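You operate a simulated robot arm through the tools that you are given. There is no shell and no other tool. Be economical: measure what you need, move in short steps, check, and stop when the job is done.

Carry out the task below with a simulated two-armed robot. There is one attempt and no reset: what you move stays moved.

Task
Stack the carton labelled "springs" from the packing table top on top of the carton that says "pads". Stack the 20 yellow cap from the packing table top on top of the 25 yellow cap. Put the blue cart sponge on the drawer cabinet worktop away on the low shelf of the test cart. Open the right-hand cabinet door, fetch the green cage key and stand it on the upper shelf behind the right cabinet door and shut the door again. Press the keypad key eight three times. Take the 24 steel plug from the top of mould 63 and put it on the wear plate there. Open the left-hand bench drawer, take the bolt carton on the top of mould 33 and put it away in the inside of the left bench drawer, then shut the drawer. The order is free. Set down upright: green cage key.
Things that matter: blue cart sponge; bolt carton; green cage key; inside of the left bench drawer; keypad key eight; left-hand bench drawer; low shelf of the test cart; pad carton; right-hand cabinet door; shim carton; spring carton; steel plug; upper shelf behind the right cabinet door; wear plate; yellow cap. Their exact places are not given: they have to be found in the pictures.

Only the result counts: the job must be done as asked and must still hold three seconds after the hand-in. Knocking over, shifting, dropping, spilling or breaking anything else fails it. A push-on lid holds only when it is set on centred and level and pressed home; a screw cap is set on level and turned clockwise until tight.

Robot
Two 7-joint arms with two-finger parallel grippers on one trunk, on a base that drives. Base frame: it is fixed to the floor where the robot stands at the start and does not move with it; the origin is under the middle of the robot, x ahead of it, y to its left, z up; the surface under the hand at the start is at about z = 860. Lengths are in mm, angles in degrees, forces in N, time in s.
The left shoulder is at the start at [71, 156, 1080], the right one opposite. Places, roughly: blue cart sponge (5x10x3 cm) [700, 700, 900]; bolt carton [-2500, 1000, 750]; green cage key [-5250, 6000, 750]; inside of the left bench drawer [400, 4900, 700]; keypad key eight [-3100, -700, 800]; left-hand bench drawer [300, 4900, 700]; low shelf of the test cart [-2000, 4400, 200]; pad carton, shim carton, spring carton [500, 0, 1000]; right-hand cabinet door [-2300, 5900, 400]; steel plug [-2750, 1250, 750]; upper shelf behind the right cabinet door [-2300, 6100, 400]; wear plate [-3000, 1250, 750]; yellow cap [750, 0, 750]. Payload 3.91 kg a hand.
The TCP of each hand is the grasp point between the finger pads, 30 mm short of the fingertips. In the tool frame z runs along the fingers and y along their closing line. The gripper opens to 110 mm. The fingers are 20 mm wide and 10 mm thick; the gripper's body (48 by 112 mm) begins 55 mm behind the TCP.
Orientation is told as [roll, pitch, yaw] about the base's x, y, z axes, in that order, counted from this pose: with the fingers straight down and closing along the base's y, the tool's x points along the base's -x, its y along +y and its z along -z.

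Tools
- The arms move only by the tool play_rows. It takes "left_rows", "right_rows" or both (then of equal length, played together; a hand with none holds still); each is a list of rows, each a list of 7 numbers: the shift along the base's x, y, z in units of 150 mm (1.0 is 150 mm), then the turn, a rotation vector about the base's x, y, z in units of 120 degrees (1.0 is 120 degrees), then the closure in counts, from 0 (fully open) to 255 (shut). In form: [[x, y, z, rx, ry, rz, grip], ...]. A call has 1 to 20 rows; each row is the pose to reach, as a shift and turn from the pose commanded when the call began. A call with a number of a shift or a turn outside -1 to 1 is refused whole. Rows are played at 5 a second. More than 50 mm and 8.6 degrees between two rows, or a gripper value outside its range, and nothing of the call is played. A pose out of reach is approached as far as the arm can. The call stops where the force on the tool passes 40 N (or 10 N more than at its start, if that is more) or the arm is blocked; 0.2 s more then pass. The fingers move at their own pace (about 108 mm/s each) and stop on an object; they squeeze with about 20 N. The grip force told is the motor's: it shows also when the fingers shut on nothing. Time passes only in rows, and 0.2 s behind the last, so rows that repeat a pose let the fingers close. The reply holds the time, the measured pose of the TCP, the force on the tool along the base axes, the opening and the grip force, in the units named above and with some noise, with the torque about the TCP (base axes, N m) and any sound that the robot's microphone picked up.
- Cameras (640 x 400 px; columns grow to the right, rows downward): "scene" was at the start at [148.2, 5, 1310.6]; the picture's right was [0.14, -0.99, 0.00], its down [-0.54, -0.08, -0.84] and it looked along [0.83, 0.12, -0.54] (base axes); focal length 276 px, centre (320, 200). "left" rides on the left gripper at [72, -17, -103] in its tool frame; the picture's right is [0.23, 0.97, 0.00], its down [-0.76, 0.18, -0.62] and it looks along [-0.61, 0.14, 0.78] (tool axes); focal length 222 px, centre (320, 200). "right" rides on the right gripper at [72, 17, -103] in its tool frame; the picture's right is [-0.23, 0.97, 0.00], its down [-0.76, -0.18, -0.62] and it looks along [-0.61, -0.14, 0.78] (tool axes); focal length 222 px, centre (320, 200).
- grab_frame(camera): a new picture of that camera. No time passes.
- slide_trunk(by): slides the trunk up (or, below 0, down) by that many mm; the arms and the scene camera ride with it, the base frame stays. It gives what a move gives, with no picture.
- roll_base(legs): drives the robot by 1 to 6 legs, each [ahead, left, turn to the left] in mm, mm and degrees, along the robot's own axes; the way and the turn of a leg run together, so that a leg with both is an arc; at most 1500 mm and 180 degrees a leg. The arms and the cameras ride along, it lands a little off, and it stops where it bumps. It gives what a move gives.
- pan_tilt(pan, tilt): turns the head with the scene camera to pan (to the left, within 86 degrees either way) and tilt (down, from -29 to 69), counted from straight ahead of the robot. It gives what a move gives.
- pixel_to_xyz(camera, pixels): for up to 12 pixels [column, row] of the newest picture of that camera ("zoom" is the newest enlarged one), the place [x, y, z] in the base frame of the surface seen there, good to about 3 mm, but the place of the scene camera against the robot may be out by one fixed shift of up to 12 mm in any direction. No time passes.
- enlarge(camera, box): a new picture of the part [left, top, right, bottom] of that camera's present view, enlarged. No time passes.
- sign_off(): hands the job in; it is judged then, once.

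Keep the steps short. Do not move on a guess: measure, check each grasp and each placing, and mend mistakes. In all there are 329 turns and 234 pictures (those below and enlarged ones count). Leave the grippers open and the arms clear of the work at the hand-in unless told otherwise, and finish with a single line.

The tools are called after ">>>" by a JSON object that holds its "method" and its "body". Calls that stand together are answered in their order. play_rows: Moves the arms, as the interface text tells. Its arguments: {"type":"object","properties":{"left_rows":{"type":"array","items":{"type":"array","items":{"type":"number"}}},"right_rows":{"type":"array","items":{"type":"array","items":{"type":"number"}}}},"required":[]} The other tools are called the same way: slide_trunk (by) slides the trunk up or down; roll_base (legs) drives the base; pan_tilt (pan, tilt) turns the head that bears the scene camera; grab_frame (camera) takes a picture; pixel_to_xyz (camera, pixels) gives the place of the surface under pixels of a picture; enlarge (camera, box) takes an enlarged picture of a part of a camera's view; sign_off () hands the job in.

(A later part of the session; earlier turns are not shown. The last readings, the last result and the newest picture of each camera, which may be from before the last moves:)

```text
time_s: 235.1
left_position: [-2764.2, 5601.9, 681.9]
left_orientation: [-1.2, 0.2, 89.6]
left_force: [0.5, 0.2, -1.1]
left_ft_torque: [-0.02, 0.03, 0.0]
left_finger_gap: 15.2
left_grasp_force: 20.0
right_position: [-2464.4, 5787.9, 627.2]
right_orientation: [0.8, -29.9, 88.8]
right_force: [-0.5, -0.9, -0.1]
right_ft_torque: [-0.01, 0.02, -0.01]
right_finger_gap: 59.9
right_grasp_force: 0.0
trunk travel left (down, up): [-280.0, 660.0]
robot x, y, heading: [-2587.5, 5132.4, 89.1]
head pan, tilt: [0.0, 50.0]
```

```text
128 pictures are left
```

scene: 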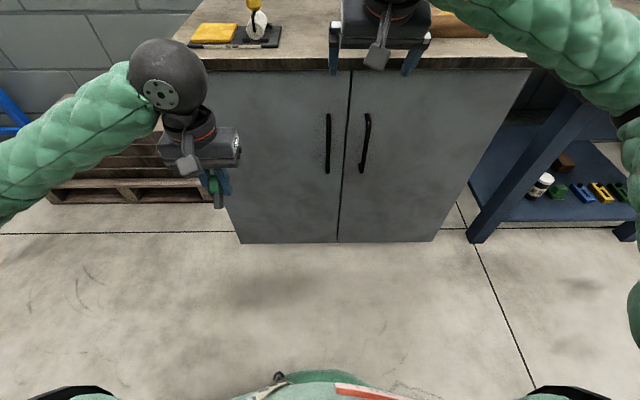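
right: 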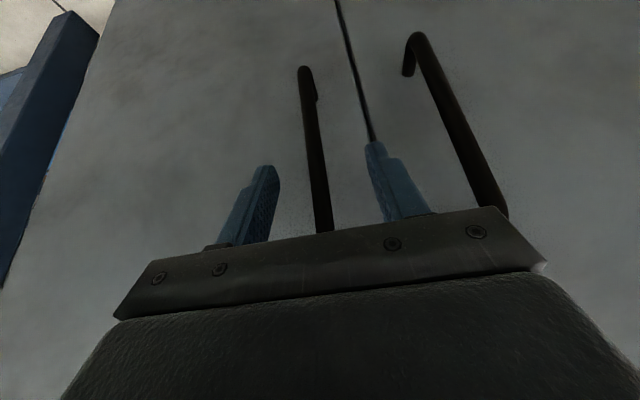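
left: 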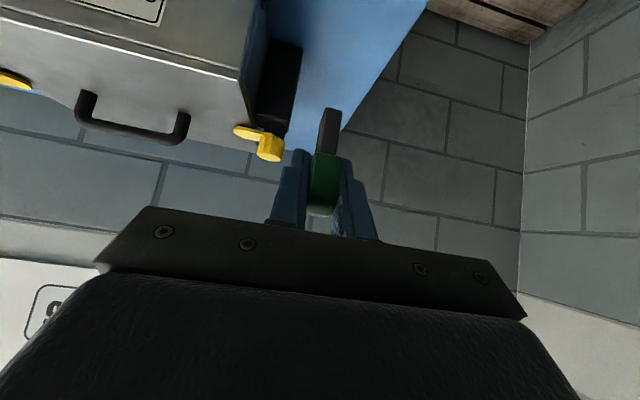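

The bar is between the fingers. I advance 14 mm and close.

>>> {"method": "play_rows", "body": {"right_rows": [[0, 0.05, 0, 0, 0, 0, 116], [0, 0.095, 0, 0, 0, 0, 116], [0, 0.095, 0, 0, 0, 0, 180], [0, 0.095, 0, 0, 0, 0, 255], [0, 0.095, 0, 0, 0, 0, 255], [0, 0.095, 0, 0, 0, 0, 255]]}}

```text
time_s: 236.5
left_position: [-2762.8, 5603.3, 683.4]
left_orientation: [-1.0, 0.3, 89.5]
left_force: [-0.1, 0.4, 0.3]
left_ft_torque: [-0.03, 0.02, -0.03]
left_finger_gap: 15.5
left_grasp_force: 20.0
right_position: [-2462.5, 5801.6, 626.0]
right_orientation: [0.7, -29.9, 88.6]
right_force: [34.9, -3.1, 2.8]
right_ft_torque: [-0.53, -2.05, -0.19]
right_finger_gap: 12.1
right_grasp_force: 45.0
trunk travel left (down, up): [-280.0, 660.0]
robot x, y, heading: [-2585.6, 5135.0, 89.2]
head pan, tilt: [0.0, 50.0]
```

Bar gripped. I relieve the sideways load and pull the door along its arc to about 20°, turning the hand with it.

>>> {"method": "play_rows", "body": {"right_rows": [[0.02, 0, 0, 0, 0, 0, 255], [0.045, -0.165, 0, 0, 0, 0.033, 255], [0.08, -0.327, 0, 0, 0, 0.067, 255], [0.127, -0.487, 0, 0, 0, 0.1, 255], [0.187, -0.64, 0, 0, 0, 0.133, 255], [0.253, -0.793, 0, 0, 0, 0.167, 255], [0.253, -0.793, 0, 0, 0, 0.167, 255]]}}

>>> {"method": "grab_frame", "body": {"camera": "scene"}}

```text
time_s: 238.1
left_position: [-2764.8, 5603.4, 681.5]
left_orientation: [-1.1, 0.3, 89.6]
left_force: [0.2, 0.9, -1.4]
left_ft_torque: [0.0, -0.04, -0.01]
left_finger_gap: 15.5
left_grasp_force: 20.3
right_position: [-2425.5, 5684.6, 627.6]
right_orientation: [0.9, -29.7, 108.8]
right_force: [27.6, 14.3, -14.9]
right_ft_torque: [0.44, -2.07, -0.08]
right_finger_gap: 12.2
right_grasp_force: 44.5
trunk travel left (down, up): [-280.0, 660.0]
robot x, y, heading: [-2590.4, 5129.3, 89.2]
head pan, tilt: [0.0, 50.0]
```

```text
127 pictures are left
```

scene: 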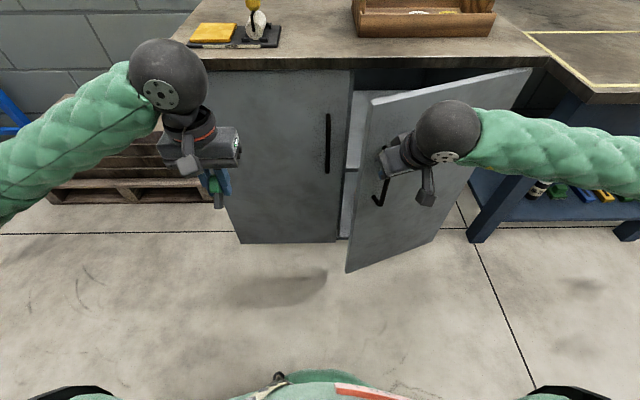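

The door swings about its right hinge. To keep the arm in reach as the handle comes nearer, I take 18° off the hand's tilt and continue the arc to ~45°.

>>> {"method": "play_rows", "body": {"right_rows": [[0.02, 0, 0, -0.047, -0.016, 0, 255], [0.03, 0, 0, -0.095, -0.032, 0, 255], [0.03, 0, 0, -0.142, -0.048, 0, 255]]}}

>>> {"method": "play_rows", "body": {"right_rows": [[0.08, -0.145, 0, 0, 0, 0.033, 255], [0.167, -0.287, 0, 0, 0, 0.067, 255], [0.27, -0.42, 0, 0, 0, 0.1, 255], [0.373, -0.547, 0, 0, 0, 0.133, 255], [0.493, -0.66, 0, 0, 0, 0.167, 255], [0.613, -0.773, 0, 0, 0, 0.2, 255], [0.613, -0.773, 0, 0, 0, 0.2, 255]]}}

>>> {"method": "grab_frame", "body": {"camera": "scene"}}

```text
time_s: 238.9
left_position: [-2765.3, 5600.8, 682.1]
left_orientation: [-1.0, 0.1, 89.5]
left_force: [-0.9, -1.3, -1.4]
left_ft_torque: [0.02, 0.02, 0.02]
left_finger_gap: 15.5
left_grasp_force: 19.9
right_position: [-2424.7, 5682.6, 628.6]
right_orientation: [0.9, -11.8, 109.0]
right_force: [-17.4, -7.3, 7.1]
right_ft_torque: [2.3, -1.49, 0.24]
right_finger_gap: 12.4
right_grasp_force: 44.5
trunk travel left (down, up): [-280.0, 660.0]
robot x, y, heading: [-2588.2, 5130.2, 89.1]
head pan, tilt: [0.0, 50.0]
```

```text
time_s: 239.7
left_position: [-2765.7, 5601.9, 681.2]
left_orientation: [-1.0, 0.2, 89.6]
left_force: [-1.5, 1.4, -0.5]
left_ft_torque: [-0.04, 0.02, -0.04]
left_finger_gap: 15.5
left_grasp_force: 20.6
right_position: [-2386.8, 5623.6, 628.7]
right_orientation: [0.9, -11.9, 120.6]
right_force: [-8.7, -5.8, 12.3]
right_ft_torque: [1.61, -1.57, 0.0]
right_finger_gap: 12.5
right_grasp_force: 44.9
right hand out of reach, approached as far as the arm can: row 3, 4
trunk travel left (down, up): [-280.0, 660.0]
robot x, y, heading: [-2585.7, 5132.8, 89.2]
head pan, tilt: [0.0, 50.0]
stopped in row 4 (right hand): the force on the tool passed its limit at 48 N (the readings are from after the stop); the commanded pose is now the measured one
```

```text
126 pictures are left
```

scene: 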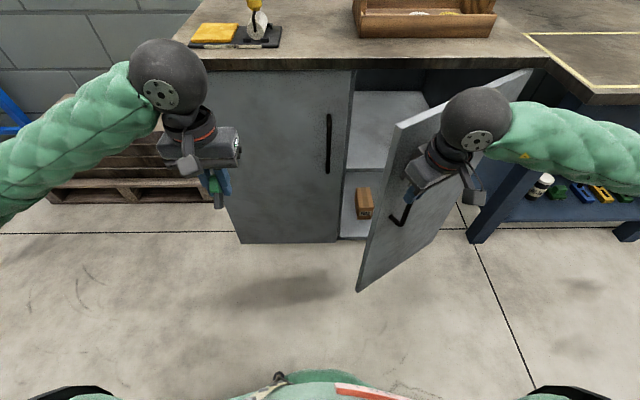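

Door at ~32°, handle now too close to keep pulling. I release, lift the hand straight up off the bar above the door top (z≈770).

>>> {"method": "play_rows", "body": {"right_rows": [[0, 0, 0, 0, 0, 0, 180], [0, 0, 0, 0, 0, 0, 116], [0, 0, 0, 0, 0, 0, 116], [0, 0, 0.15, 0, 0, 0, 116], [0, 0, 0.4, 0, 0, 0, 116], [0, 0, 0.7, 0, 0, 0, 116], [0, 0, 1.0, 0, 0, 0, 116]]}}

>>> {"method": "play_rows", "body": {"right_rows": [[0, 0, 0.25, 0, 0, -0.05, 200], [0, 0, 0.45, 0, 0, -0.1, 255], [-0.05, 0.1, 0.45, 0, 0, -0.15, 255], [-0.1, 0.3, 0.45, 0, 0, -0.2, 255], [-0.2, 0.5, 0.45, 0, 0, -0.25, 255], [-0.3, 0.7, 0.45, 0, 0, -0.25, 255], [-0.3, 0.7, 0.45, 0, 0, -0.25, 255]]}}

>>> {"method": "grab_frame", "body": {"camera": "scene"}}

>>> {"method": "grab_frame", "body": {"camera": "right"}}

```text
time_s: 241.3
left_position: [-2765.1, 5602.2, 682.3]
left_orientation: [-1.1, 0.1, 89.6]
left_force: [-0.6, -0.3, -1.1]
left_ft_torque: [0.02, 0.0, 0.01]
left_finger_gap: 15.6
left_grasp_force: 20.6
right_position: [-2385.3, 5623.5, 777.4]
right_orientation: [1.0, -11.7, 120.5]
right_force: [0.5, 0.2, -0.1]
right_ft_torque: [0.0, -0.01, -0.01]
right_finger_gap: 59.9
right_grasp_force: 0.1
trunk travel left (down, up): [-280.0, 660.0]
robot x, y, heading: [-2590.3, 5133.1, 89.1]
head pan, tilt: [0.0, 50.0]
```

```text
time_s: 242.9
left_position: [-2764.7, 5601.7, 681.9]
left_orientation: [-1.2, 0.2, 89.6]
left_force: [-0.2, 0.1, -0.8]
left_ft_torque: [-0.01, -0.01, -0.01]
left_finger_gap: 15.4
left_grasp_force: 20.0
right_position: [-2432.2, 5730.6, 845.1]
right_orientation: [1.0, -11.7, 90.3]
right_force: [0.5, 0.5, 1.2]
right_ft_torque: [-0.01, -0.02, 0.01]
right_finger_gap: 0.0
right_grasp_force: 20.1
trunk travel left (down, up): [-280.0, 660.0]
robot x, y, heading: [-2587.3, 5130.2, 88.9]
head pan, tilt: [0.0, 50.0]
```

```text
125 pictures are left
```

scene: 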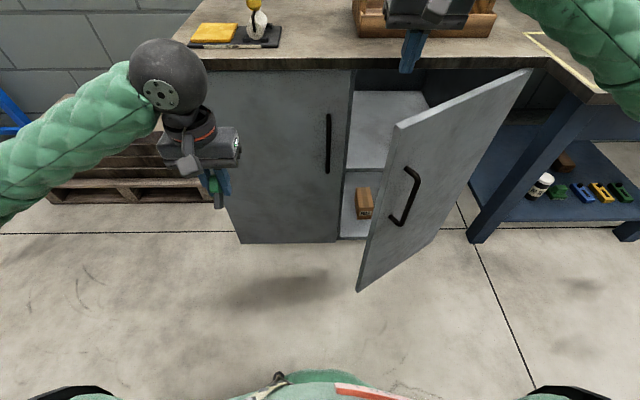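

```text
124 pictures are left
```

right: 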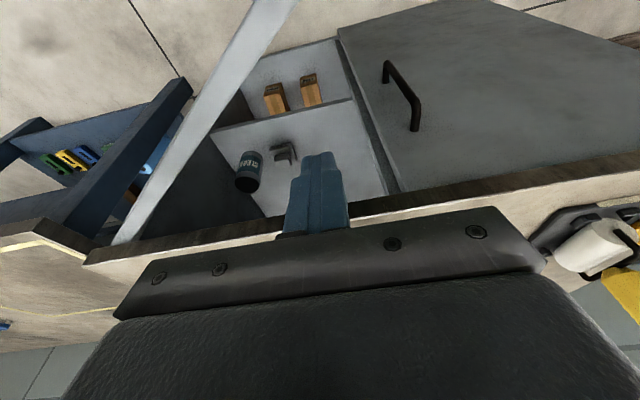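

The hand is on the inner side of the door. I lower it behind the door and sweep right/toward me to push it open.

>>> {"method": "play_rows", "body": {"right_rows": [[0, 0, -0.3, 0, 0, 0, 255], [0, 0, -0.6, 0, 0, 0, 255], [0, 0, -0.83, 0, 0, 0, 255], [0.2, -0.1, -0.83, 0, 0, 0, 255], [0.4, -0.25, -0.83, 0, 0, 0, 255], [0.6, -0.42, -0.83, 0, 0, 0, 255], [0.8, -0.6, -0.83, 0, 0, 0, 255], [0.98, -0.8, -0.83, 0, 0, 0, 255]]}}

>>> {"method": "grab_frame", "body": {"camera": "scene"}}

```text
time_s: 244.7
left_position: [-2765.0, 5601.4, 682.2]
left_orientation: [-1.1, 0.1, 89.5]
left_force: [-0.2, 0.4, -0.4]
left_ft_torque: [0.02, 0.0, 0.02]
left_finger_gap: 15.7
left_grasp_force: 19.7
right_position: [-2282.6, 5618.0, 721.8]
right_orientation: [1.0, -11.6, 90.6]
right_force: [-2.2, -6.0, 9.8]
right_ft_torque: [-0.06, -0.7, -0.42]
right_finger_gap: 0.0
right_grasp_force: 20.1
right hand out of reach, approached as far as the arm can: row 8
trunk travel left (down, up): [-280.0, 660.0]
robot x, y, heading: [-2588.7, 5133.6, 89.4]
head pan, tilt: [0.0, 50.0]
```

```text
123 pictures are left
```

scene: 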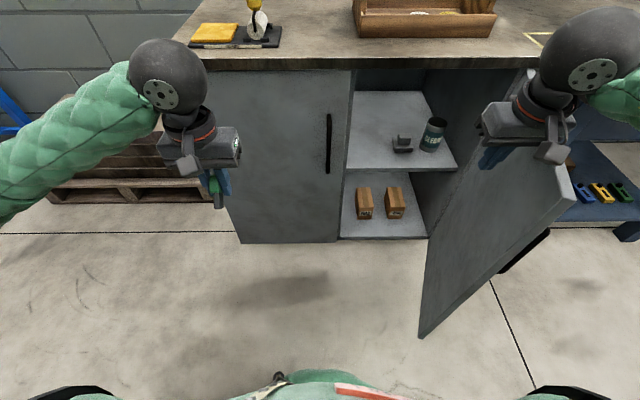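

Good, about 60°. I push further to the right.

>>> {"method": "play_rows", "body": {"right_rows": [[0.25, 0.0, 0, 0, 0, 0, 255], [0.5, 0.0, 0, 0, 0, 0, 255], [0.75, 0, 0, 0, 0, 0, 255], [0.9, 0, 0, 0, 0, 0, 255]]}}

>>> {"method": "grab_frame", "body": {"camera": "scene"}}

```text
time_s: 245.7
left_position: [-2765.0, 5600.5, 681.0]
left_orientation: [-1.1, 0.1, 89.6]
left_force: [0.0, -0.6, -0.1]
left_ft_torque: [0.07, 0.0, 0.0]
left_finger_gap: 15.5
left_grasp_force: 19.9
right_position: [-2148.1, 5618.7, 722.1]
right_orientation: [1.1, -11.7, 90.5]
right_force: [-0.1, -0.3, -0.2]
right_ft_torque: [0.03, 0.02, 0.03]
right_finger_gap: 0.0
right_grasp_force: 20.2
trunk travel left (down, up): [-280.0, 660.0]
robot x, y, heading: [-2587.2, 5132.6, 88.9]
head pan, tilt: [0.0, 50.0]
```

```text
122 pictures are left
```

scene: 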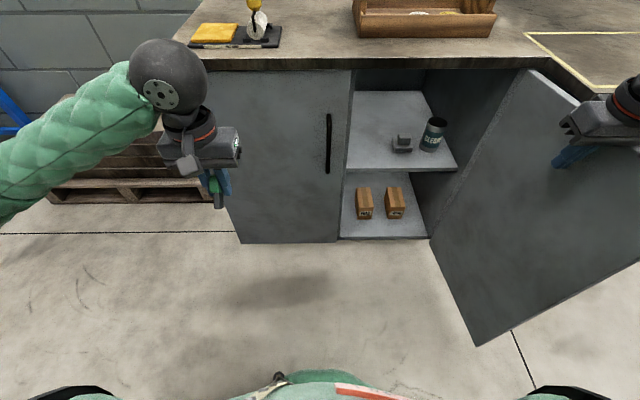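

Door fully open. I measure the upper shelf and its objects.

>>> {"method": "enlarge", "body": {"camera": "scene", "box": [335, 60, 475, 180]}}

>>> {"method": "pixel_to_xyz", "body": {"camera": "scene", "pixels": [[355, 160], [375, 160], [375, 130], [375, 105], [400, 160], [450, 162], [402, 150], [432, 150], [352, 100], [420, 95], [352, 75], [395, 145]]}}

```text
3.33 times, centred on (405, 120) of scene
```

zoom: 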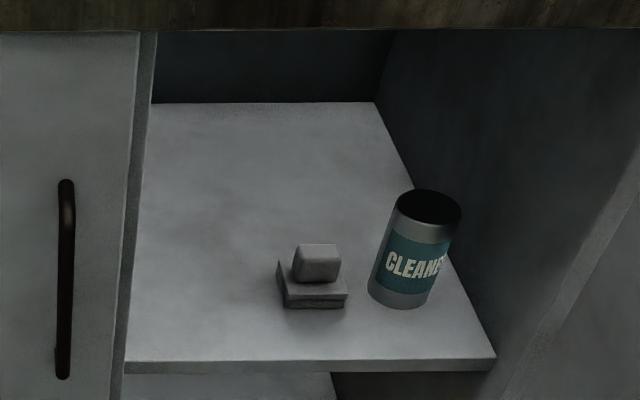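

```text
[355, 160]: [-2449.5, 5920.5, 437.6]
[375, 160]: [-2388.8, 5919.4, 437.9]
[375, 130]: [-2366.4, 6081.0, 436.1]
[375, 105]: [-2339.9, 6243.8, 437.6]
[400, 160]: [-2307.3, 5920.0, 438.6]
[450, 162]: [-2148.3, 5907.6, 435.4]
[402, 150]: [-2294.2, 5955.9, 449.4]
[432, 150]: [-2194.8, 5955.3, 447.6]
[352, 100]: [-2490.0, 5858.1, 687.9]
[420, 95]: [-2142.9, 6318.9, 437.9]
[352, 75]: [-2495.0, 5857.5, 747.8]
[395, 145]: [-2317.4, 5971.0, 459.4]
```

Shelf z≈437, free area around (-2400,5975). I bring the left hand with the key in front of the opening, leaning it 45° again.

>>> {"method": "play_rows", "body": {"left_rows": [[0.25, 0, 0.0, 0, 0, 0, 255], [0.5, 0, 0.0, 0, 0, 0, 255], [0.75, 0.0, 0, 0, 0, 0, 255], [1.0, 0.0, 0, 0, 0, 0, 255]]}}

>>> {"method": "play_rows", "body": {"left_rows": [[0.2, 0.1, 0.0, 0.0625, 0, 0, 255], [0.4, 0.25, 0.0, 0.125, 0, 0, 255], [0.6, 0.4, 0, 0.1875, 0, 0, 255], [0.8, 0.55, 0, 0.25, 0, 0, 255], [1.0, 0.7, 0, 0.3125, 0, 0, 255], [1.0, 0.85, 0, 0.375, 0, 0, 255], [1.0, 0.85, 0, 0.375, 0, 0, 255]]}}

>>> {"method": "grab_frame", "body": {"camera": "scene"}}

>>> {"method": "grab_frame", "body": {"camera": "left"}}

```text
time_s: 246.7
left_position: [-2615.1, 5602.3, 682.5]
left_orientation: [-0.9, 0.2, 89.7]
left_force: [-0.2, -1.0, -0.6]
left_ft_torque: [-0.03, -0.02, 0.02]
left_finger_gap: 15.5
left_grasp_force: 20.1
right_position: [-2146.7, 5618.6, 721.7]
right_orientation: [1.0, -11.7, 90.5]
right_force: [-1.1, -0.8, 0.0]
right_ft_torque: [0.04, -0.01, 0.0]
right_finger_gap: 0.1
right_grasp_force: 20.3
trunk travel left (down, up): [-280.0, 660.0]
robot x, y, heading: [-2588.7, 5132.7, 89.2]
head pan, tilt: [0.0, 50.0]
```

```text
time_s: 248.3
left_position: [-2464.2, 5730.0, 682.1]
left_orientation: [-0.6, -44.9, 89.3]
left_force: [0.2, 0.0, 0.4]
left_ft_torque: [0.01, 0.04, 0.0]
left_finger_gap: 15.5
left_grasp_force: 20.2
right_position: [-2147.2, 5618.9, 721.6]
right_orientation: [1.0, -11.7, 90.4]
right_force: [0.8, 0.6, -0.3]
right_ft_torque: [0.0, 0.01, 0.0]
right_finger_gap: 0.0
right_grasp_force: 20.0
trunk travel left (down, up): [-280.0, 660.0]
robot x, y, heading: [-2584.3, 5130.7, 89.4]
head pan, tilt: [0.0, 50.0]
```

```text
120 pictures are left
```

scene: 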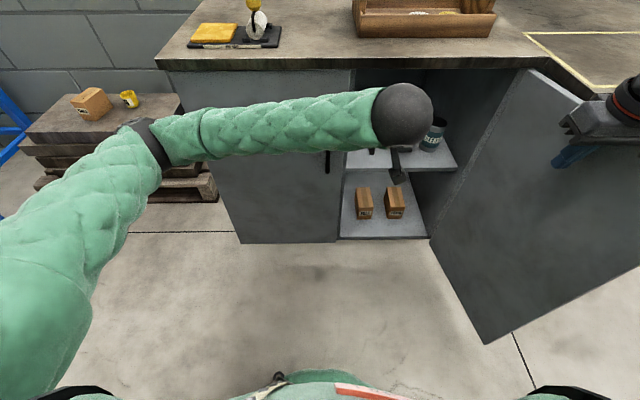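

```text
119 pictures are left
```

left: 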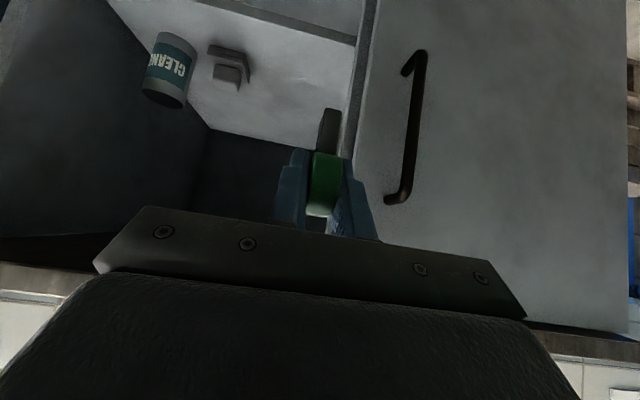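

Next I move to a point just outside the opening on the insertion line, x=-2385.

>>> {"method": "play_rows", "body": {"left_rows": [[0.15, 0.1, -0.15, 0, 0, 0, 255], [0.3, 0.25, -0.3, 0, 0, 0, 255], [0.45, 0.45, -0.45, 0, 0, 0, 255], [0.527, 0.65, -0.6, 0, 0, 0, 255], [0.527, 0.82, -0.75, 0, 0, 0, 255], [0.527, 0.82, -0.75, 0, 0, 0, 255]]}}

>>> {"method": "grab_frame", "body": {"camera": "left"}}

>>> {"method": "grab_frame", "body": {"camera": "scene"}}

```text
time_s: 249.7
left_position: [-2384.9, 5853.6, 568.2]
left_orientation: [-0.6, -44.8, 89.3]
left_force: [-0.5, 0.6, -0.3]
left_ft_torque: [-0.03, 0.01, -0.03]
left_finger_gap: 15.7
left_grasp_force: 20.2
right_position: [-2146.4, 5620.1, 722.1]
right_orientation: [0.9, -11.7, 90.5]
right_force: [-1.1, 0.0, 0.2]
right_ft_torque: [0.0, -0.02, -0.02]
right_finger_gap: 0.0
right_grasp_force: 19.5
trunk travel left (down, up): [-280.0, 660.0]
robot x, y, heading: [-2587.5, 5134.2, 89.0]
head pan, tilt: [0.0, 50.0]
```

```text
118 pictures are left
```

left: 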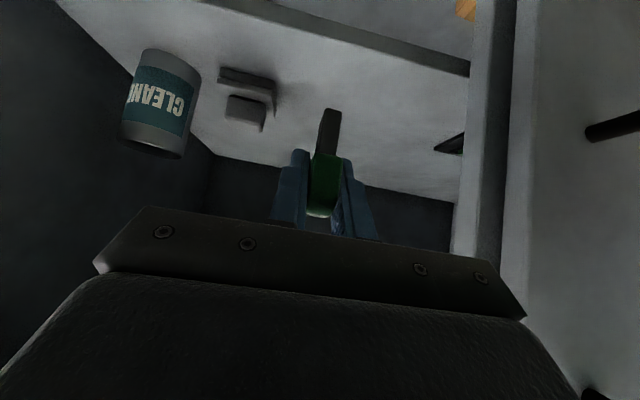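

```text
117 pictures are left
```

scene: 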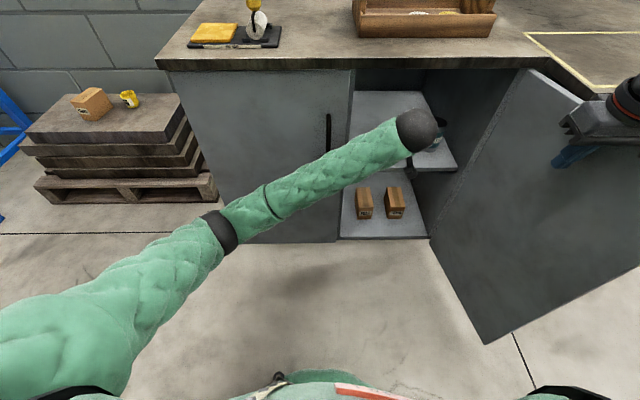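

>>> {"method": "pixel_to_xyz", "body": {"camera": "left", "pixels": [[328, 118], [335, 113], [300, 100], [355, 150], [275, 95], [265, 125], [450, 143], [435, 150], [400, 150], [330, 40], [345, 75]]}}

>>> {"method": "enlarge", "body": {"camera": "left", "box": [210, 50, 490, 220]}}

```text
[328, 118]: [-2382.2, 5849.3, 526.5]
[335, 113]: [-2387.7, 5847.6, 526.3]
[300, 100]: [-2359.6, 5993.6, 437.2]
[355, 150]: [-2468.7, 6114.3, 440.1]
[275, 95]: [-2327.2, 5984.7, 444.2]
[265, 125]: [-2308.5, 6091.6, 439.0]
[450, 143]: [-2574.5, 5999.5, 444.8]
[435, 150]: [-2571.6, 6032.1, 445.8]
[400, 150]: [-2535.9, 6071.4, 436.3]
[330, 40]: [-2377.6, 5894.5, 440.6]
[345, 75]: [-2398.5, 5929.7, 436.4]
```

```text
2.29 times, centred on (350, 135) of left
```

zoom: 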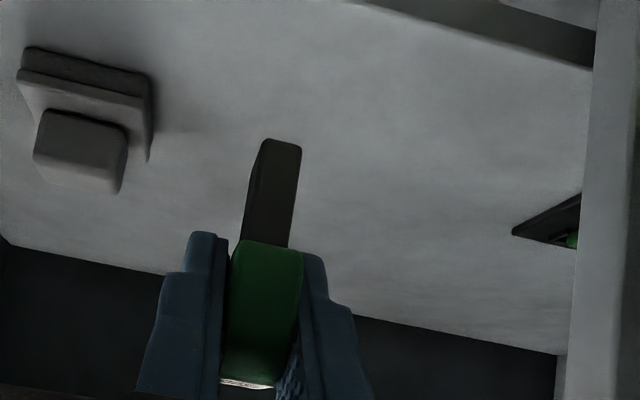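

Shelf at z≈437, clear below. I move in to 8 mm above the shelf.

>>> {"method": "play_rows", "body": {"left_rows": [[0, 0.15, -0.12, 0, 0, 0, 255], [0, 0.3, -0.24, 0, 0, 0, 255], [0, 0.45, -0.36, 0, 0, 0, 255], [0, 0.6, -0.45, 0, 0, 0, 255], [0, 0.61, -0.5, 0, 0, 0, 255], [0, 0.61, -0.5, 0, 0, 0, 255]]}}

>>> {"method": "enlarge", "body": {"camera": "left", "box": [210, 50, 490, 220]}}

>>> {"method": "pixel_to_xyz", "body": {"camera": "zoom", "pixels": [[280, 150], [270, 180], [285, 175], [320, 160], [230, 150], [265, 145], [290, 125]]}}

```text
time_s: 251.1
left_position: [-2385.8, 5945.0, 493.1]
left_orientation: [-0.6, -44.8, 89.3]
left_force: [0.4, 0.3, -0.4]
left_ft_torque: [0.02, 0.0, 0.01]
left_finger_gap: 15.7
left_grasp_force: 20.5
right_position: [-2146.1, 5618.2, 722.7]
right_orientation: [1.0, -11.6, 90.5]
right_force: [-0.7, 0.8, 0.8]
right_ft_torque: [-0.01, -0.01, 0.0]
right_finger_gap: 0.3
right_grasp_force: 20.0
trunk travel left (down, up): [-280.0, 660.0]
robot x, y, heading: [-2590.4, 5128.8, 89.0]
head pan, tilt: [0.0, 50.0]
```

```text
2.29 times, centred on (350, 135) of left
```

zoom: 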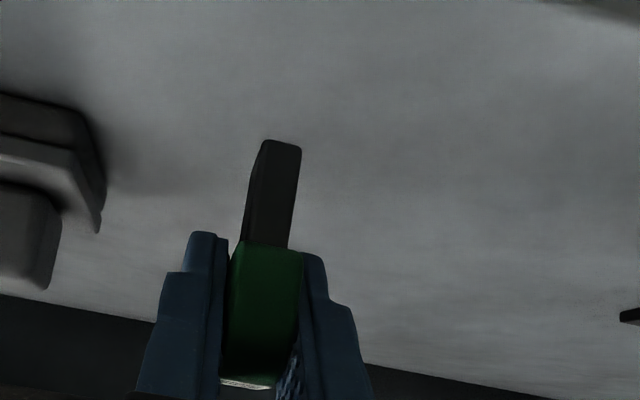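

```text
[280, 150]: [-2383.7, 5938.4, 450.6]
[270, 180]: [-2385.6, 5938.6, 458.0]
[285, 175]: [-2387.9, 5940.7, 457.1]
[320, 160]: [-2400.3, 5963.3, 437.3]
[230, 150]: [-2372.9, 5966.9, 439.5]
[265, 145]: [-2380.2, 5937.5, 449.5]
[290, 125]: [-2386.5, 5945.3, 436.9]
```

Stem bottom ~9 mm above the shelf. I lower in small steps.

>>> {"method": "play_rows", "body": {"left_rows": [[0, 0, -0.03, 0, 0, 0, 255], [0, 0, -0.045, 0, 0, 0, 255], [0, 0, -0.055, 0, 0, 0, 255], [0, 0, -0.06, 0, 0, 0, 255]]}}

```text
time_s: 252.1
left_position: [-2386.2, 5943.6, 485.9]
left_orientation: [-0.6, -44.8, 89.3]
left_force: [0.3, 0.5, -0.3]
left_ft_torque: [0.02, 0.02, 0.02]
left_finger_gap: 15.5
left_grasp_force: 19.5
right_position: [-2147.2, 5619.1, 721.9]
right_orientation: [1.0, -11.7, 90.5]
right_force: [0.9, -0.3, -0.4]
right_ft_torque: [-0.01, 0.01, 0.02]
right_finger_gap: 0.0
right_grasp_force: 19.6
trunk travel left (down, up): [-280.0, 660.0]
robot x, y, heading: [-2586.1, 5131.4, 89.2]
head pan, tilt: [0.0, 50.0]
```

>>> {"method": "play_rows", "body": {"left_rows": [[0, 0, -0.007, 0, 0, 0, 255], [0, 0, -0.014, 0, 0, 0, 255]]}}

>>> {"method": "enlarge", "body": {"camera": "left", "box": [210, 50, 490, 220]}}

```text
time_s: 252.7
left_position: [-2385.4, 5943.1, 484.5]
left_orientation: [-0.7, -45.1, 89.4]
left_force: [3.0, -0.4, 9.2]
left_ft_torque: [-0.01, -0.08, -0.02]
left_finger_gap: 15.7
left_grasp_force: 20.1
right_position: [-2148.7, 5617.3, 723.3]
right_orientation: [1.1, -11.7, 90.5]
right_force: [0.7, -0.2, 0.4]
right_ft_torque: [0.0, -0.02, 0.04]
right_finger_gap: 0.0
right_grasp_force: 20.3
trunk travel left (down, up): [-280.0, 660.0]
robot x, y, heading: [-2586.8, 5133.3, 89.1]
head pan, tilt: [0.0, 50.0]
```

```text
2.29 times, centred on (350, 135) of left
```

zoom: 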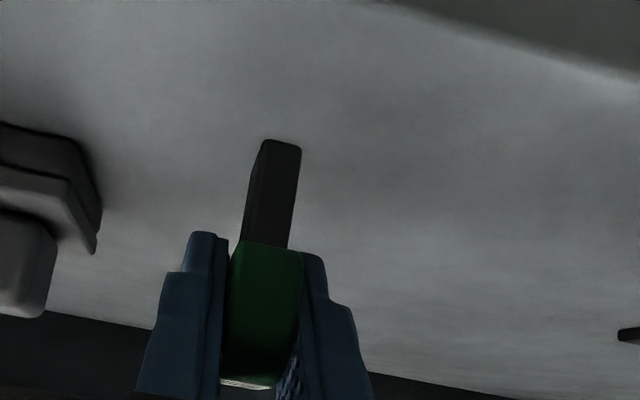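

Key touches the shelf (9 N). I unload 0.7 mm and open slowly to ~40 mm.

>>> {"method": "play_rows", "body": {"left_rows": [[0, 0, 0.005, 0, 0, 0, 255], [0, 0, 0.005, 0, 0, 0, 218], [0, 0, 0.005, 0, 0, 0, 212], [0, 0, 0.005, 0, 0, 0, 205], [0, 0, 0.005, 0, 0, 0, 190], [0, 0, 0.005, 0, 0, 0, 165], [0, 0, 0.005, 0, 0, 0, 165]]}}

>>> {"method": "enlarge", "body": {"camera": "left", "box": [210, 50, 490, 220]}}

```text
time_s: 254.3
left_position: [-2386.2, 5943.5, 483.9]
left_orientation: [-0.5, -44.8, 89.4]
left_force: [-0.3, -0.2, 0.6]
left_ft_torque: [-0.01, -0.02, 0.04]
left_finger_gap: 39.0
left_grasp_force: 0.1
right_position: [-2147.0, 5618.6, 720.3]
right_orientation: [1.0, -11.8, 90.5]
right_force: [-0.5, 0.2, 0.2]
right_ft_torque: [0.0, 0.05, 0.0]
right_finger_gap: 0.2
right_grasp_force: 20.0
trunk travel left (down, up): [-280.0, 660.0]
robot x, y, heading: [-2585.9, 5131.8, 89.1]
head pan, tilt: [0.0, 50.0]
```

```text
2.29 times, centred on (350, 135) of left
```

zoom: 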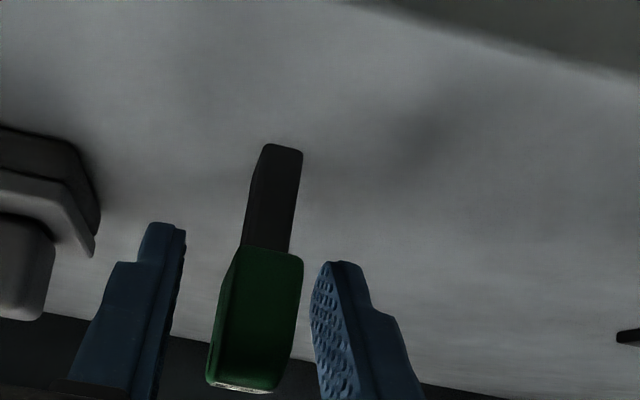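

The key stands by itself. I withdraw along the 45° line.

>>> {"method": "play_rows", "body": {"left_rows": [[0, -0.1, 0.1, 0, 0, 0, 165], [0, -0.3, 0.3, 0, 0, 0, 165], [0, -0.5, 0.5, 0, 0, 0, 165], [0, -0.7, 0.6, 0, 0, 0, 165], [0, -0.95, 0.65, 0, 0, 0, 165], [-0.05, -1.0, 0.8, 0, 0, 0, 165]]}}

>>> {"method": "grab_frame", "body": {"camera": "left"}}

```text
time_s: 255.9
left_position: [-2454.0, 5843.7, 631.9]
left_orientation: [9.5, -51.4, 85.3]
left_force: [0.1, 0.2, -0.5]
left_ft_torque: [0.02, 0.02, 0.03]
left_finger_gap: 38.9
left_grasp_force: 0.1
right_position: [-2147.9, 5619.1, 722.4]
right_orientation: [1.0, -11.6, 90.5]
right_force: [1.0, 0.4, 0.1]
right_ft_torque: [0.02, 0.01, 0.03]
right_finger_gap: 0.2
right_grasp_force: 19.8
trunk travel left (down, up): [-280.0, 660.0]
robot x, y, heading: [-2592.4, 5133.2, 89.2]
head pan, tilt: [0.0, 50.0]
stopped in row 6 (left hand): the arm was blocked; the commanded pose is now the measured one
```

```text
112 pictures are left
```

left: 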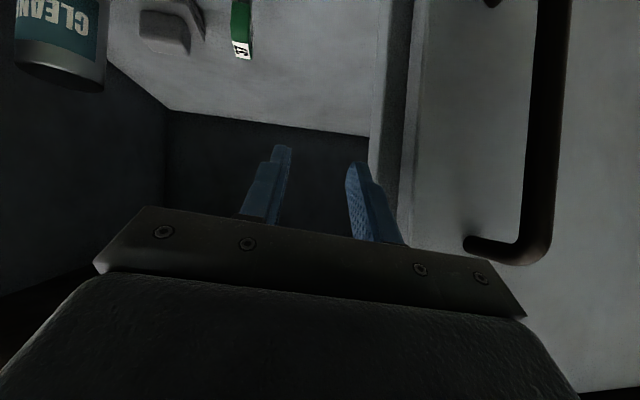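

The key stands upright on the shelf. The arm was blocked in the last row; I look at what it touches.

>>> {"method": "grab_frame", "body": {"camera": "scene"}}

```text
111 pictures are left
```

scene: 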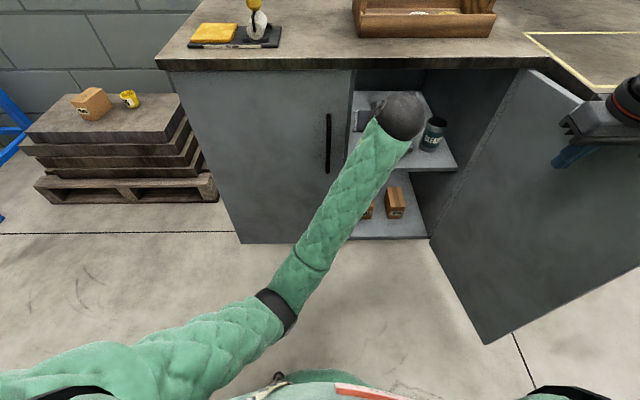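

The elbow dropped close to the base. I ease out by untilting the hand and rising slightly.

>>> {"method": "play_rows", "body": {"left_rows": [[0.0, 0.0, 0.1, -0.05, 0, 0, 165], [0.0, -0.05, 0.2, -0.1, 0, 0, 165], [0.0, -0.15, 0.3, -0.15, 0, 0, 165], [0.0, -0.3, 0.35, -0.2, 0, 0, 165], [0, -0.45, 0.35, -0.25, 0, 0, 165], [0, -0.6, 0.35, -0.3, 0, 0, 165]]}}

>>> {"method": "grab_frame", "body": {"camera": "scene"}}

```text
time_s: 256.3
left_position: [-2468.4, 5847.5, 626.9]
left_orientation: [12.9, -45.2, 83.3]
left_force: [23.9, -11.8, -2.6]
left_ft_torque: [-0.28, -0.6, -0.08]
left_finger_gap: 27.1
left_grasp_force: 0.0
right_position: [-2144.7, 5617.9, 722.2]
right_orientation: [1.1, -11.8, 90.2]
right_force: [0.3, -1.6, 5.0]
right_ft_torque: [-0.08, -0.29, -0.08]
right_finger_gap: 0.0
right_grasp_force: 19.0
trunk travel left (down, up): [-280.0, 660.0]
robot x, y, heading: [-2587.8, 5131.9, 89.1]
head pan, tilt: [0.0, 50.0]
stopped in row 2 (left hand): the force on the tool passed its limit at 53 N (the readings are from after the stop); the commanded pose is now the measured one
```

```text
110 pictures are left
```

scene: 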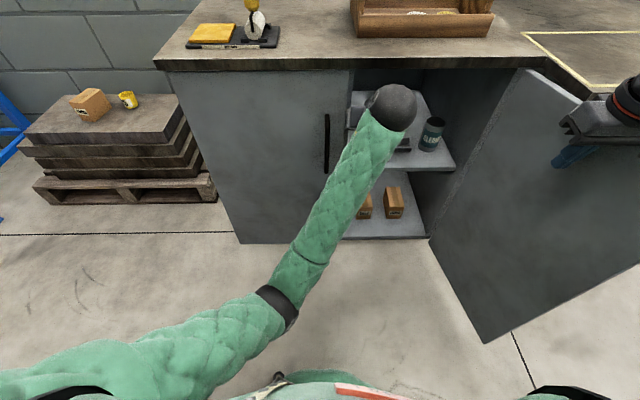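

The hand drifted left against the left door's edge. I move it back right onto the original insertion line and straighten it.

>>> {"method": "play_rows", "body": {"left_rows": [[0.12, 0, 0, 0, -0.02, -0.007, 165], [0.25, 0.01, -0.05, 0, -0.04, -0.015, 165], [0.4, 0.02, -0.15, 0, -0.06, -0.022, 165], [0.55, 0.03, -0.25, 0, -0.08, -0.03, 165], [0.55, 0.04, -0.35, 0, -0.08, -0.03, 165]]}}

>>> {"method": "grab_frame", "body": {"camera": "scene"}}

>>> {"method": "grab_frame", "body": {"camera": "left"}}

```text
time_s: 256.6
left_position: [-2467.4, 5849.6, 627.0]
left_orientation: [12.9, -45.9, 83.2]
left_force: [19.1, -7.7, 2.4]
left_ft_torque: [-0.15, -0.36, -0.07]
left_finger_gap: 29.7
left_grasp_force: 0.0
right_position: [-2143.3, 5616.6, 722.0]
right_orientation: [1.1, -11.8, 90.1]
right_force: [-0.2, 1.2, 4.5]
right_ft_torque: [-0.22, -0.25, 0.05]
right_finger_gap: 0.2
right_grasp_force: 20.3
trunk travel left (down, up): [-280.0, 660.0]
robot x, y, heading: [-2587.6, 5129.7, 88.5]
head pan, tilt: [0.0, 50.0]
stopped in row 1 (left hand): the force on the tool passed its limit at 46 N (the readings are from after the stop); the commanded pose is now the measured one
```

```text
109 pictures are left
```

scene: 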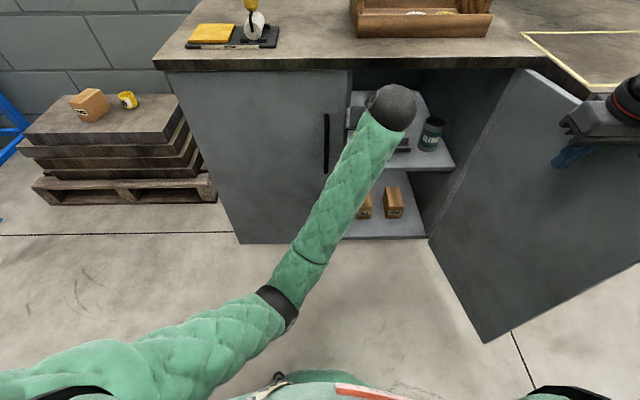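

```text
108 pictures are left
```

left: 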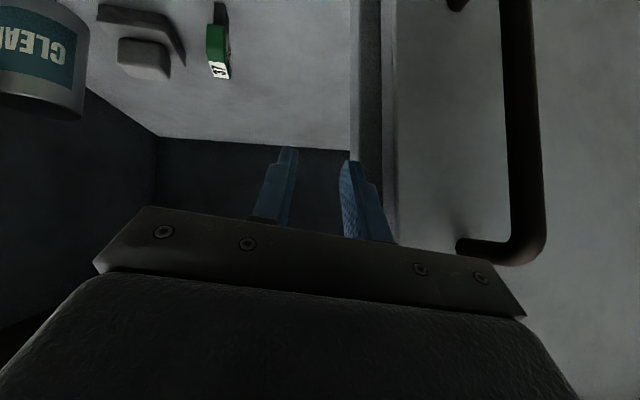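

The finger presses on the left door's edge. I relieve it by shifting the base 30 mm to the right.

>>> {"method": "roll_base", "body": {"legs": [[0, -30, 0]]}}

>>> {"method": "grab_frame", "body": {"camera": "left"}}

```text
time_s: 257.5
left_position: [-2440.3, 5849.8, 625.6]
left_orientation: [12.8, -45.8, 83.5]
left_force: [-0.3, 0.1, -0.2]
left_ft_torque: [-0.01, -0.03, 0.01]
left_finger_gap: 38.9
left_grasp_force: 0.0
right_position: [-2114.4, 5617.5, 722.3]
right_orientation: [1.1, -11.8, 90.2]
right_force: [-0.7, 3.3, 4.5]
right_ft_torque: [-0.33, -0.29, 0.14]
right_finger_gap: 0.2
right_grasp_force: 19.9
trunk travel left (down, up): [-280.0, 660.0]
robot x, y, heading: [-2558.8, 5132.4, 89.1]
head pan, tilt: [0.0, 50.0]
```

```text
107 pictures are left
```

left: 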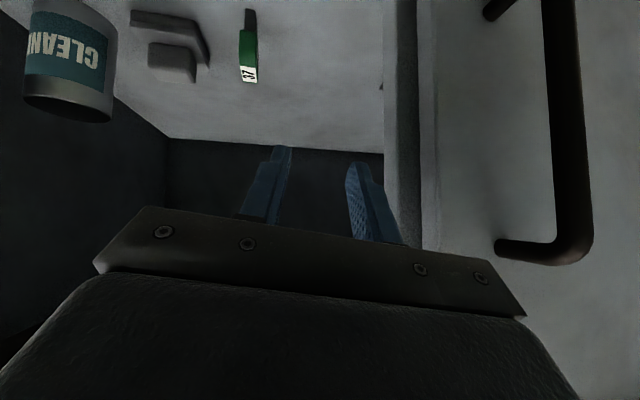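

Free now. I try small moves: untilt a little while rising.

>>> {"method": "play_rows", "body": {"left_rows": [[0.03, 0, 0.05, -0.04, 0, 0, 165], [0.06, 0, 0.1, -0.08, 0, 0, 165], [0.09, 0, 0.1, -0.12, 0, 0, 165]]}}

```text
time_s: 258.1
left_position: [-2468.3, 5863.1, 616.0]
left_orientation: [17.4, -35.9, 82.4]
left_force: [27.6, -11.8, -1.6]
left_ft_torque: [-0.28, -0.65, 0.1]
left_finger_gap: 25.8
left_grasp_force: 0.1
left hand out of reach, approached as far as the arm can: row 3
right_position: [-2109.9, 5612.9, 722.1]
right_orientation: [1.1, -11.7, 90.0]
right_force: [0.4, -3.7, 6.2]
right_ft_torque: [-0.07, -0.31, -0.13]
right_finger_gap: 0.1
right_grasp_force: 20.1
trunk travel left (down, up): [-280.0, 660.0]
robot x, y, heading: [-2555.4, 5133.8, 88.9]
head pan, tilt: [0.0, 50.0]
stopped in row 3 (left hand): the force on the tool passed its limit at 76 N (the readings are from after the stop); the commanded pose is now the measured one
```

Untilting drives the wrist left, so instead I will swing the hand out with the base. First I lift the right hand clear above the door.

>>> {"method": "play_rows", "body": {"right_rows": [[-0.05, 0, 0.25, 0, 0, 0, 255], [-0.1, 0, 0.5, 0, 0, 0, 255], [-0.1, 0, 0.75, 0, 0, 0, 255], [-0.1, 0, 1.0, 0, 0, 0, 255]]}}

>>> {"method": "roll_base", "body": {"legs": [[0, -45, 0]]}}

>>> {"method": "grab_frame", "body": {"camera": "scene"}}

```text
time_s: 258.8
left_position: [-2467.7, 5863.1, 616.7]
left_orientation: [17.6, -36.0, 82.3]
left_force: [23.4, -6.0, -0.9]
left_ft_torque: [-0.11, -0.58, -0.07]
left_finger_gap: 27.5
left_grasp_force: 0.1
right_position: [-2124.3, 5614.8, 792.9]
right_orientation: [1.2, -11.8, 90.1]
right_force: [0.7, -0.1, 0.3]
right_ft_torque: [0.02, 0.05, 0.01]
right_finger_gap: 0.1
right_grasp_force: 19.6
trunk travel left (down, up): [-280.0, 660.0]
robot x, y, heading: [-2554.5, 5130.5, 88.6]
head pan, tilt: [0.0, 50.0]
stopped in row 3 (left hand): the force on the tool passed its limit at 41 N (the readings are from after the stop); the commanded pose is now the measured one
```

```text
time_s: 259.7
left_position: [-2432.7, 5863.5, 616.7]
left_orientation: [17.5, -36.0, 82.7]
left_force: [-0.3, 0.0, -0.2]
left_ft_torque: [-0.01, -0.02, 0.01]
left_finger_gap: 38.8
left_grasp_force: 0.1
right_position: [-2093.3, 5615.5, 794.5]
right_orientation: [1.6, -11.7, 90.7]
right_force: [0.0, -0.4, -0.5]
right_ft_torque: [0.01, 0.02, 0.01]
right_finger_gap: 0.0
right_grasp_force: 19.9
trunk travel left (down, up): [-280.0, 660.0]
robot x, y, heading: [-2517.9, 5129.4, 88.7]
head pan, tilt: [0.0, 50.0]
stopped in leg 1: the force on the tool passed its limit at 73 N (the readings are from after the stop); the commanded pose is now the measured one
```

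```text
106 pictures are left
```

scene: 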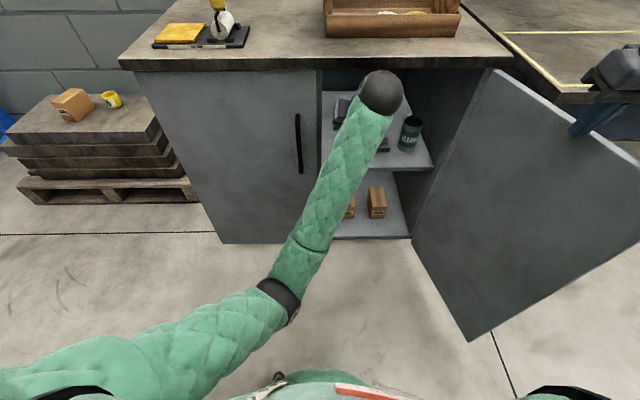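

>>> {"method": "play_rows", "body": {"right_rows": [[0, 0, 0.25, 0, 0, 0, 255], [0, 0, 0.5, 0, 0, 0, 255], [0, 0, 0.75, 0, 0, 0, 255], [0, 0, 1.0, 0, 0, 0, 255]]}}

>>> {"method": "play_rows", "body": {"left_rows": [[0.1, 0, 0, 0, -0.02, 0, 165], [0.2, 0, 0, 0, -0.04, 0, 165], [0.2, 0, 0, 0, -0.04, 0, 165]]}}

```text
time_s: 260.7
left_position: [-2433.5, 5862.9, 617.9]
left_orientation: [17.5, -36.0, 82.9]
left_force: [-0.2, -1.6, 1.1]
left_ft_torque: [0.01, 0.01, 0.03]
left_finger_gap: 39.0
left_grasp_force: 0.1
right_position: [-2092.5, 5615.0, 943.8]
right_orientation: [1.6, -11.9, 90.6]
right_force: [0.3, -0.5, 2.5]
right_ft_torque: [0.06, -0.05, 0.01]
right_finger_gap: 0.0
right_grasp_force: 20.0
trunk travel left (down, up): [-280.0, 660.0]
robot x, y, heading: [-2518.2, 5132.5, 88.6]
head pan, tilt: [0.0, 50.0]
```

```text
time_s: 261.7
left_position: [-2447.2, 5880.7, 605.0]
left_orientation: [16.8, -37.1, 85.5]
left_force: [0.7, 0.8, -0.5]
left_ft_torque: [0.0, -0.02, -0.01]
left_finger_gap: 38.5
left_grasp_force: 0.0
right_position: [-2091.5, 5615.8, 943.2]
right_orientation: [1.5, -11.9, 90.7]
right_force: [-0.7, -0.7, 0.4]
right_ft_torque: [0.0, -0.01, -0.03]
right_finger_gap: 0.0
right_grasp_force: 19.7
trunk travel left (down, up): [-280.0, 660.0]
robot x, y, heading: [-2517.7, 5131.4, 89.0]
head pan, tilt: [0.0, 50.0]
stopped in row 3 (left hand): the arm was blocked; the commanded pose is now the measured one
```

>>> {"method": "grab_frame", "body": {"camera": "scene"}}

>>> {"method": "pixel_to_xyz", "body": {"camera": "scene", "pixels": [[278, 295], [300, 250], [345, 170], [380, 95], [200, 330], [120, 360], [380, 75], [365, 110]]}}

```text
105 pictures are left
```

scene: 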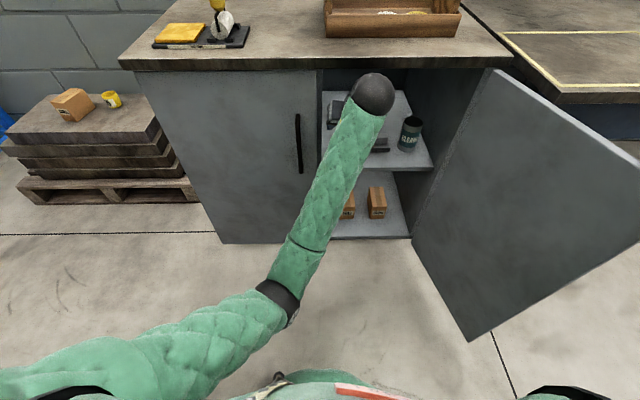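

```text
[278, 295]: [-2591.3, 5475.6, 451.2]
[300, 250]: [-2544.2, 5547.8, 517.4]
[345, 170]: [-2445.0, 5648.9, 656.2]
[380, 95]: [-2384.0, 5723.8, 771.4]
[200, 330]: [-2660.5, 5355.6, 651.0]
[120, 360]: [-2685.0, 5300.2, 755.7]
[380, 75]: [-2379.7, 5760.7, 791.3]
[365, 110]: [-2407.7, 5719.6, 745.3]
```

The wrist ball is under/against the counter's front edge. I lower the hand 50 mm first, then pull straight back.

>>> {"method": "play_rows", "body": {"left_rows": [[0, 0, -0.1, 0, 0, 0, 165], [0, 0, -0.2, 0, 0, 0, 165], [0, 0, -0.3, 0, 0, 0, 165]]}}

>>> {"method": "play_rows", "body": {"left_rows": [[0, -0.1, 0, 0, 0, 0, 165], [0, -0.2, 0, 0, 0, 0, 165], [0, -0.3, 0, 0, 0, 0, 165], [0, -0.4, 0, 0, 0, 0, 165]]}}

>>> {"method": "grab_frame", "body": {"camera": "left"}}

```text
time_s: 262.5
left_position: [-2458.2, 5896.0, 593.2]
left_orientation: [18.8, -39.8, 84.6]
left_force: [23.2, -8.5, 7.6]
left_ft_torque: [0.37, 1.72, 1.02]
left_finger_gap: 38.8
left_grasp_force: 0.0
right_position: [-2088.2, 5612.8, 942.4]
right_orientation: [1.7, -11.9, 90.4]
right_force: [-0.7, 0.2, -0.1]
right_ft_torque: [-0.01, -0.03, -0.06]
right_finger_gap: 0.3
right_grasp_force: 19.8
trunk travel left (down, up): [-280.0, 660.0]
robot x, y, heading: [-2515.9, 5131.5, 88.8]
head pan, tilt: [0.0, 50.0]
stopped in row 3 (left hand): the force on the tool passed its limit at 48 N (the readings are from after the stop); the commanded pose is now the measured one
```

```text
time_s: 262.8
left_position: [-2459.7, 5896.1, 593.6]
left_orientation: [19.2, -39.9, 84.2]
left_force: [14.6, 3.3, -6.4]
left_ft_torque: [0.05, 0.64, 0.29]
left_finger_gap: 38.8
left_grasp_force: 0.0
right_position: [-2088.1, 5613.3, 941.5]
right_orientation: [1.6, -11.9, 90.3]
right_force: [1.0, -0.4, -0.5]
right_ft_torque: [0.03, -0.04, 0.04]
right_finger_gap: 0.2
right_grasp_force: 20.0
trunk travel left (down, up): [-280.0, 660.0]
robot x, y, heading: [-2515.2, 5126.7, 88.7]
head pan, tilt: [0.0, 50.0]
stopped in row 1 (left hand): the force on the tool passed its limit at 58 N (the readings are from after the stop); the commanded pose is now the measured one
```

```text
104 pictures are left
```

left: 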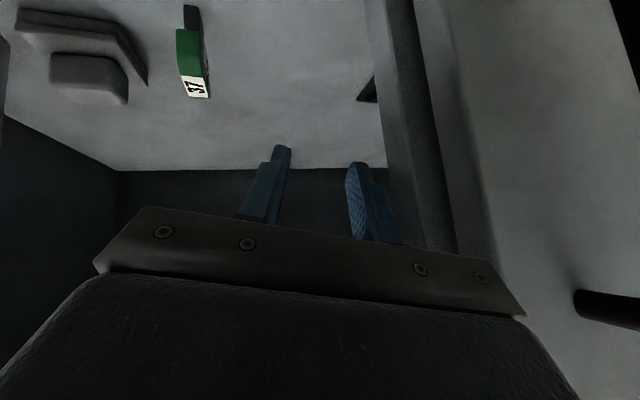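

The elbow seems to rest on my own base, so the arm can't fold. I shift the base 35 mm right to clear the stile, then extend the hand a little forward/down (stays well above the key) to free the elbow.

>>> {"method": "roll_base", "body": {"legs": [[0, -38, 0]]}}

>>> {"method": "play_rows", "body": {"left_rows": [[0, 0.05, -0.06, 0, 0, 0, 165], [0, 0.1, -0.13, 0, -0.02, 0, 165], [0, 0.15, -0.2, 0, -0.04, 0, 165]]}}

>>> {"method": "grab_frame", "body": {"camera": "scene"}}

```text
time_s: 263.6
left_position: [-2421.2, 5894.0, 594.3]
left_orientation: [19.2, -40.0, 84.4]
left_force: [0.0, -0.4, -0.2]
left_ft_torque: [0.01, 0.03, 0.0]
left_finger_gap: 38.9
left_grasp_force: 0.1
right_position: [-2049.6, 5611.4, 942.2]
right_orientation: [1.6, -11.8, 90.4]
right_force: [0.6, -1.2, -0.1]
right_ft_torque: [0.02, 0.0, -0.02]
right_finger_gap: 0.0
right_grasp_force: 20.0
trunk travel left (down, up): [-280.0, 660.0]
robot x, y, heading: [-2475.4, 5130.6, 88.4]
head pan, tilt: [0.0, 50.0]
```

```text
time_s: 264.6
left_position: [-2454.6, 5929.1, 564.4]
left_orientation: [16.8, -41.2, 87.4]
left_force: [0.2, 0.3, -0.8]
left_ft_torque: [0.0, -0.02, 0.01]
left_finger_gap: 38.6
left_grasp_force: 0.0
right_position: [-2050.7, 5611.3, 942.7]
right_orientation: [1.5, -11.9, 90.4]
right_force: [-0.3, 0.6, -0.6]
right_ft_torque: [0.0, 0.04, -0.02]
right_finger_gap: 0.1
right_grasp_force: 20.2
trunk travel left (down, up): [-280.0, 660.0]
robot x, y, heading: [-2479.0, 5127.8, 88.5]
head pan, tilt: [0.0, 50.0]
stopped in row 3 (left hand): the arm was blocked; the commanded pose is now the measured one
```

```text
103 pictures are left
```

scene: 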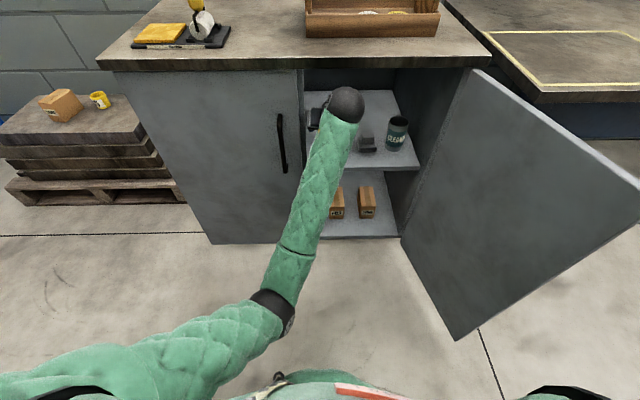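

>>> {"method": "slide_trunk", "body": {"by": 30}}

>>> {"method": "play_rows", "body": {"left_rows": [[0.05, 0, -0.05, 0, 0, 0, 165], [0.1, 0, -0.12, 0, 0, 0, 165], [0.15, 0, -0.2, 0, 0, 0, 165], [0.2, 0, -0.2, 0, 0, 0, 165]]}}

```text
time_s: 265.4
left_position: [-2454.4, 5929.1, 594.0]
left_orientation: [16.6, -41.1, 87.5]
left_force: [-0.4, -0.5, 0.1]
left_ft_torque: [0.01, 0.01, 0.0]
left_finger_gap: 39.0
left_grasp_force: 0.2
right_position: [-2050.9, 5612.7, 972.6]
right_orientation: [1.6, -11.9, 90.3]
right_force: [-0.5, -0.4, 0.0]
right_ft_torque: [-0.02, 0.0, -0.02]
right_finger_gap: 0.2
right_grasp_force: 20.2
trunk travel left (down, up): [-310.0, 630.0]
robot x, y, heading: [-2476.3, 5128.5, 88.4]
head pan, tilt: [0.0, 50.0]
```

```text
time_s: 266.6
left_position: [-2460.7, 5948.5, 577.0]
left_orientation: [21.6, -43.3, 85.7]
left_force: [20.4, 0.4, 4.2]
left_ft_torque: [-0.27, 0.92, 1.31]
left_finger_gap: 38.9
left_grasp_force: 0.0
right_position: [-2046.4, 5610.7, 973.6]
right_orientation: [1.7, -11.9, 90.2]
right_force: [-0.1, -0.5, 1.1]
right_ft_torque: [0.03, -0.01, -0.01]
right_finger_gap: 0.0
right_grasp_force: 20.2
trunk travel left (down, up): [-310.0, 630.0]
robot x, y, heading: [-2471.3, 5128.7, 88.6]
head pan, tilt: [0.0, 50.0]
stopped in row 4 (left hand): the arm was blocked; the commanded pose is now the measured one
```

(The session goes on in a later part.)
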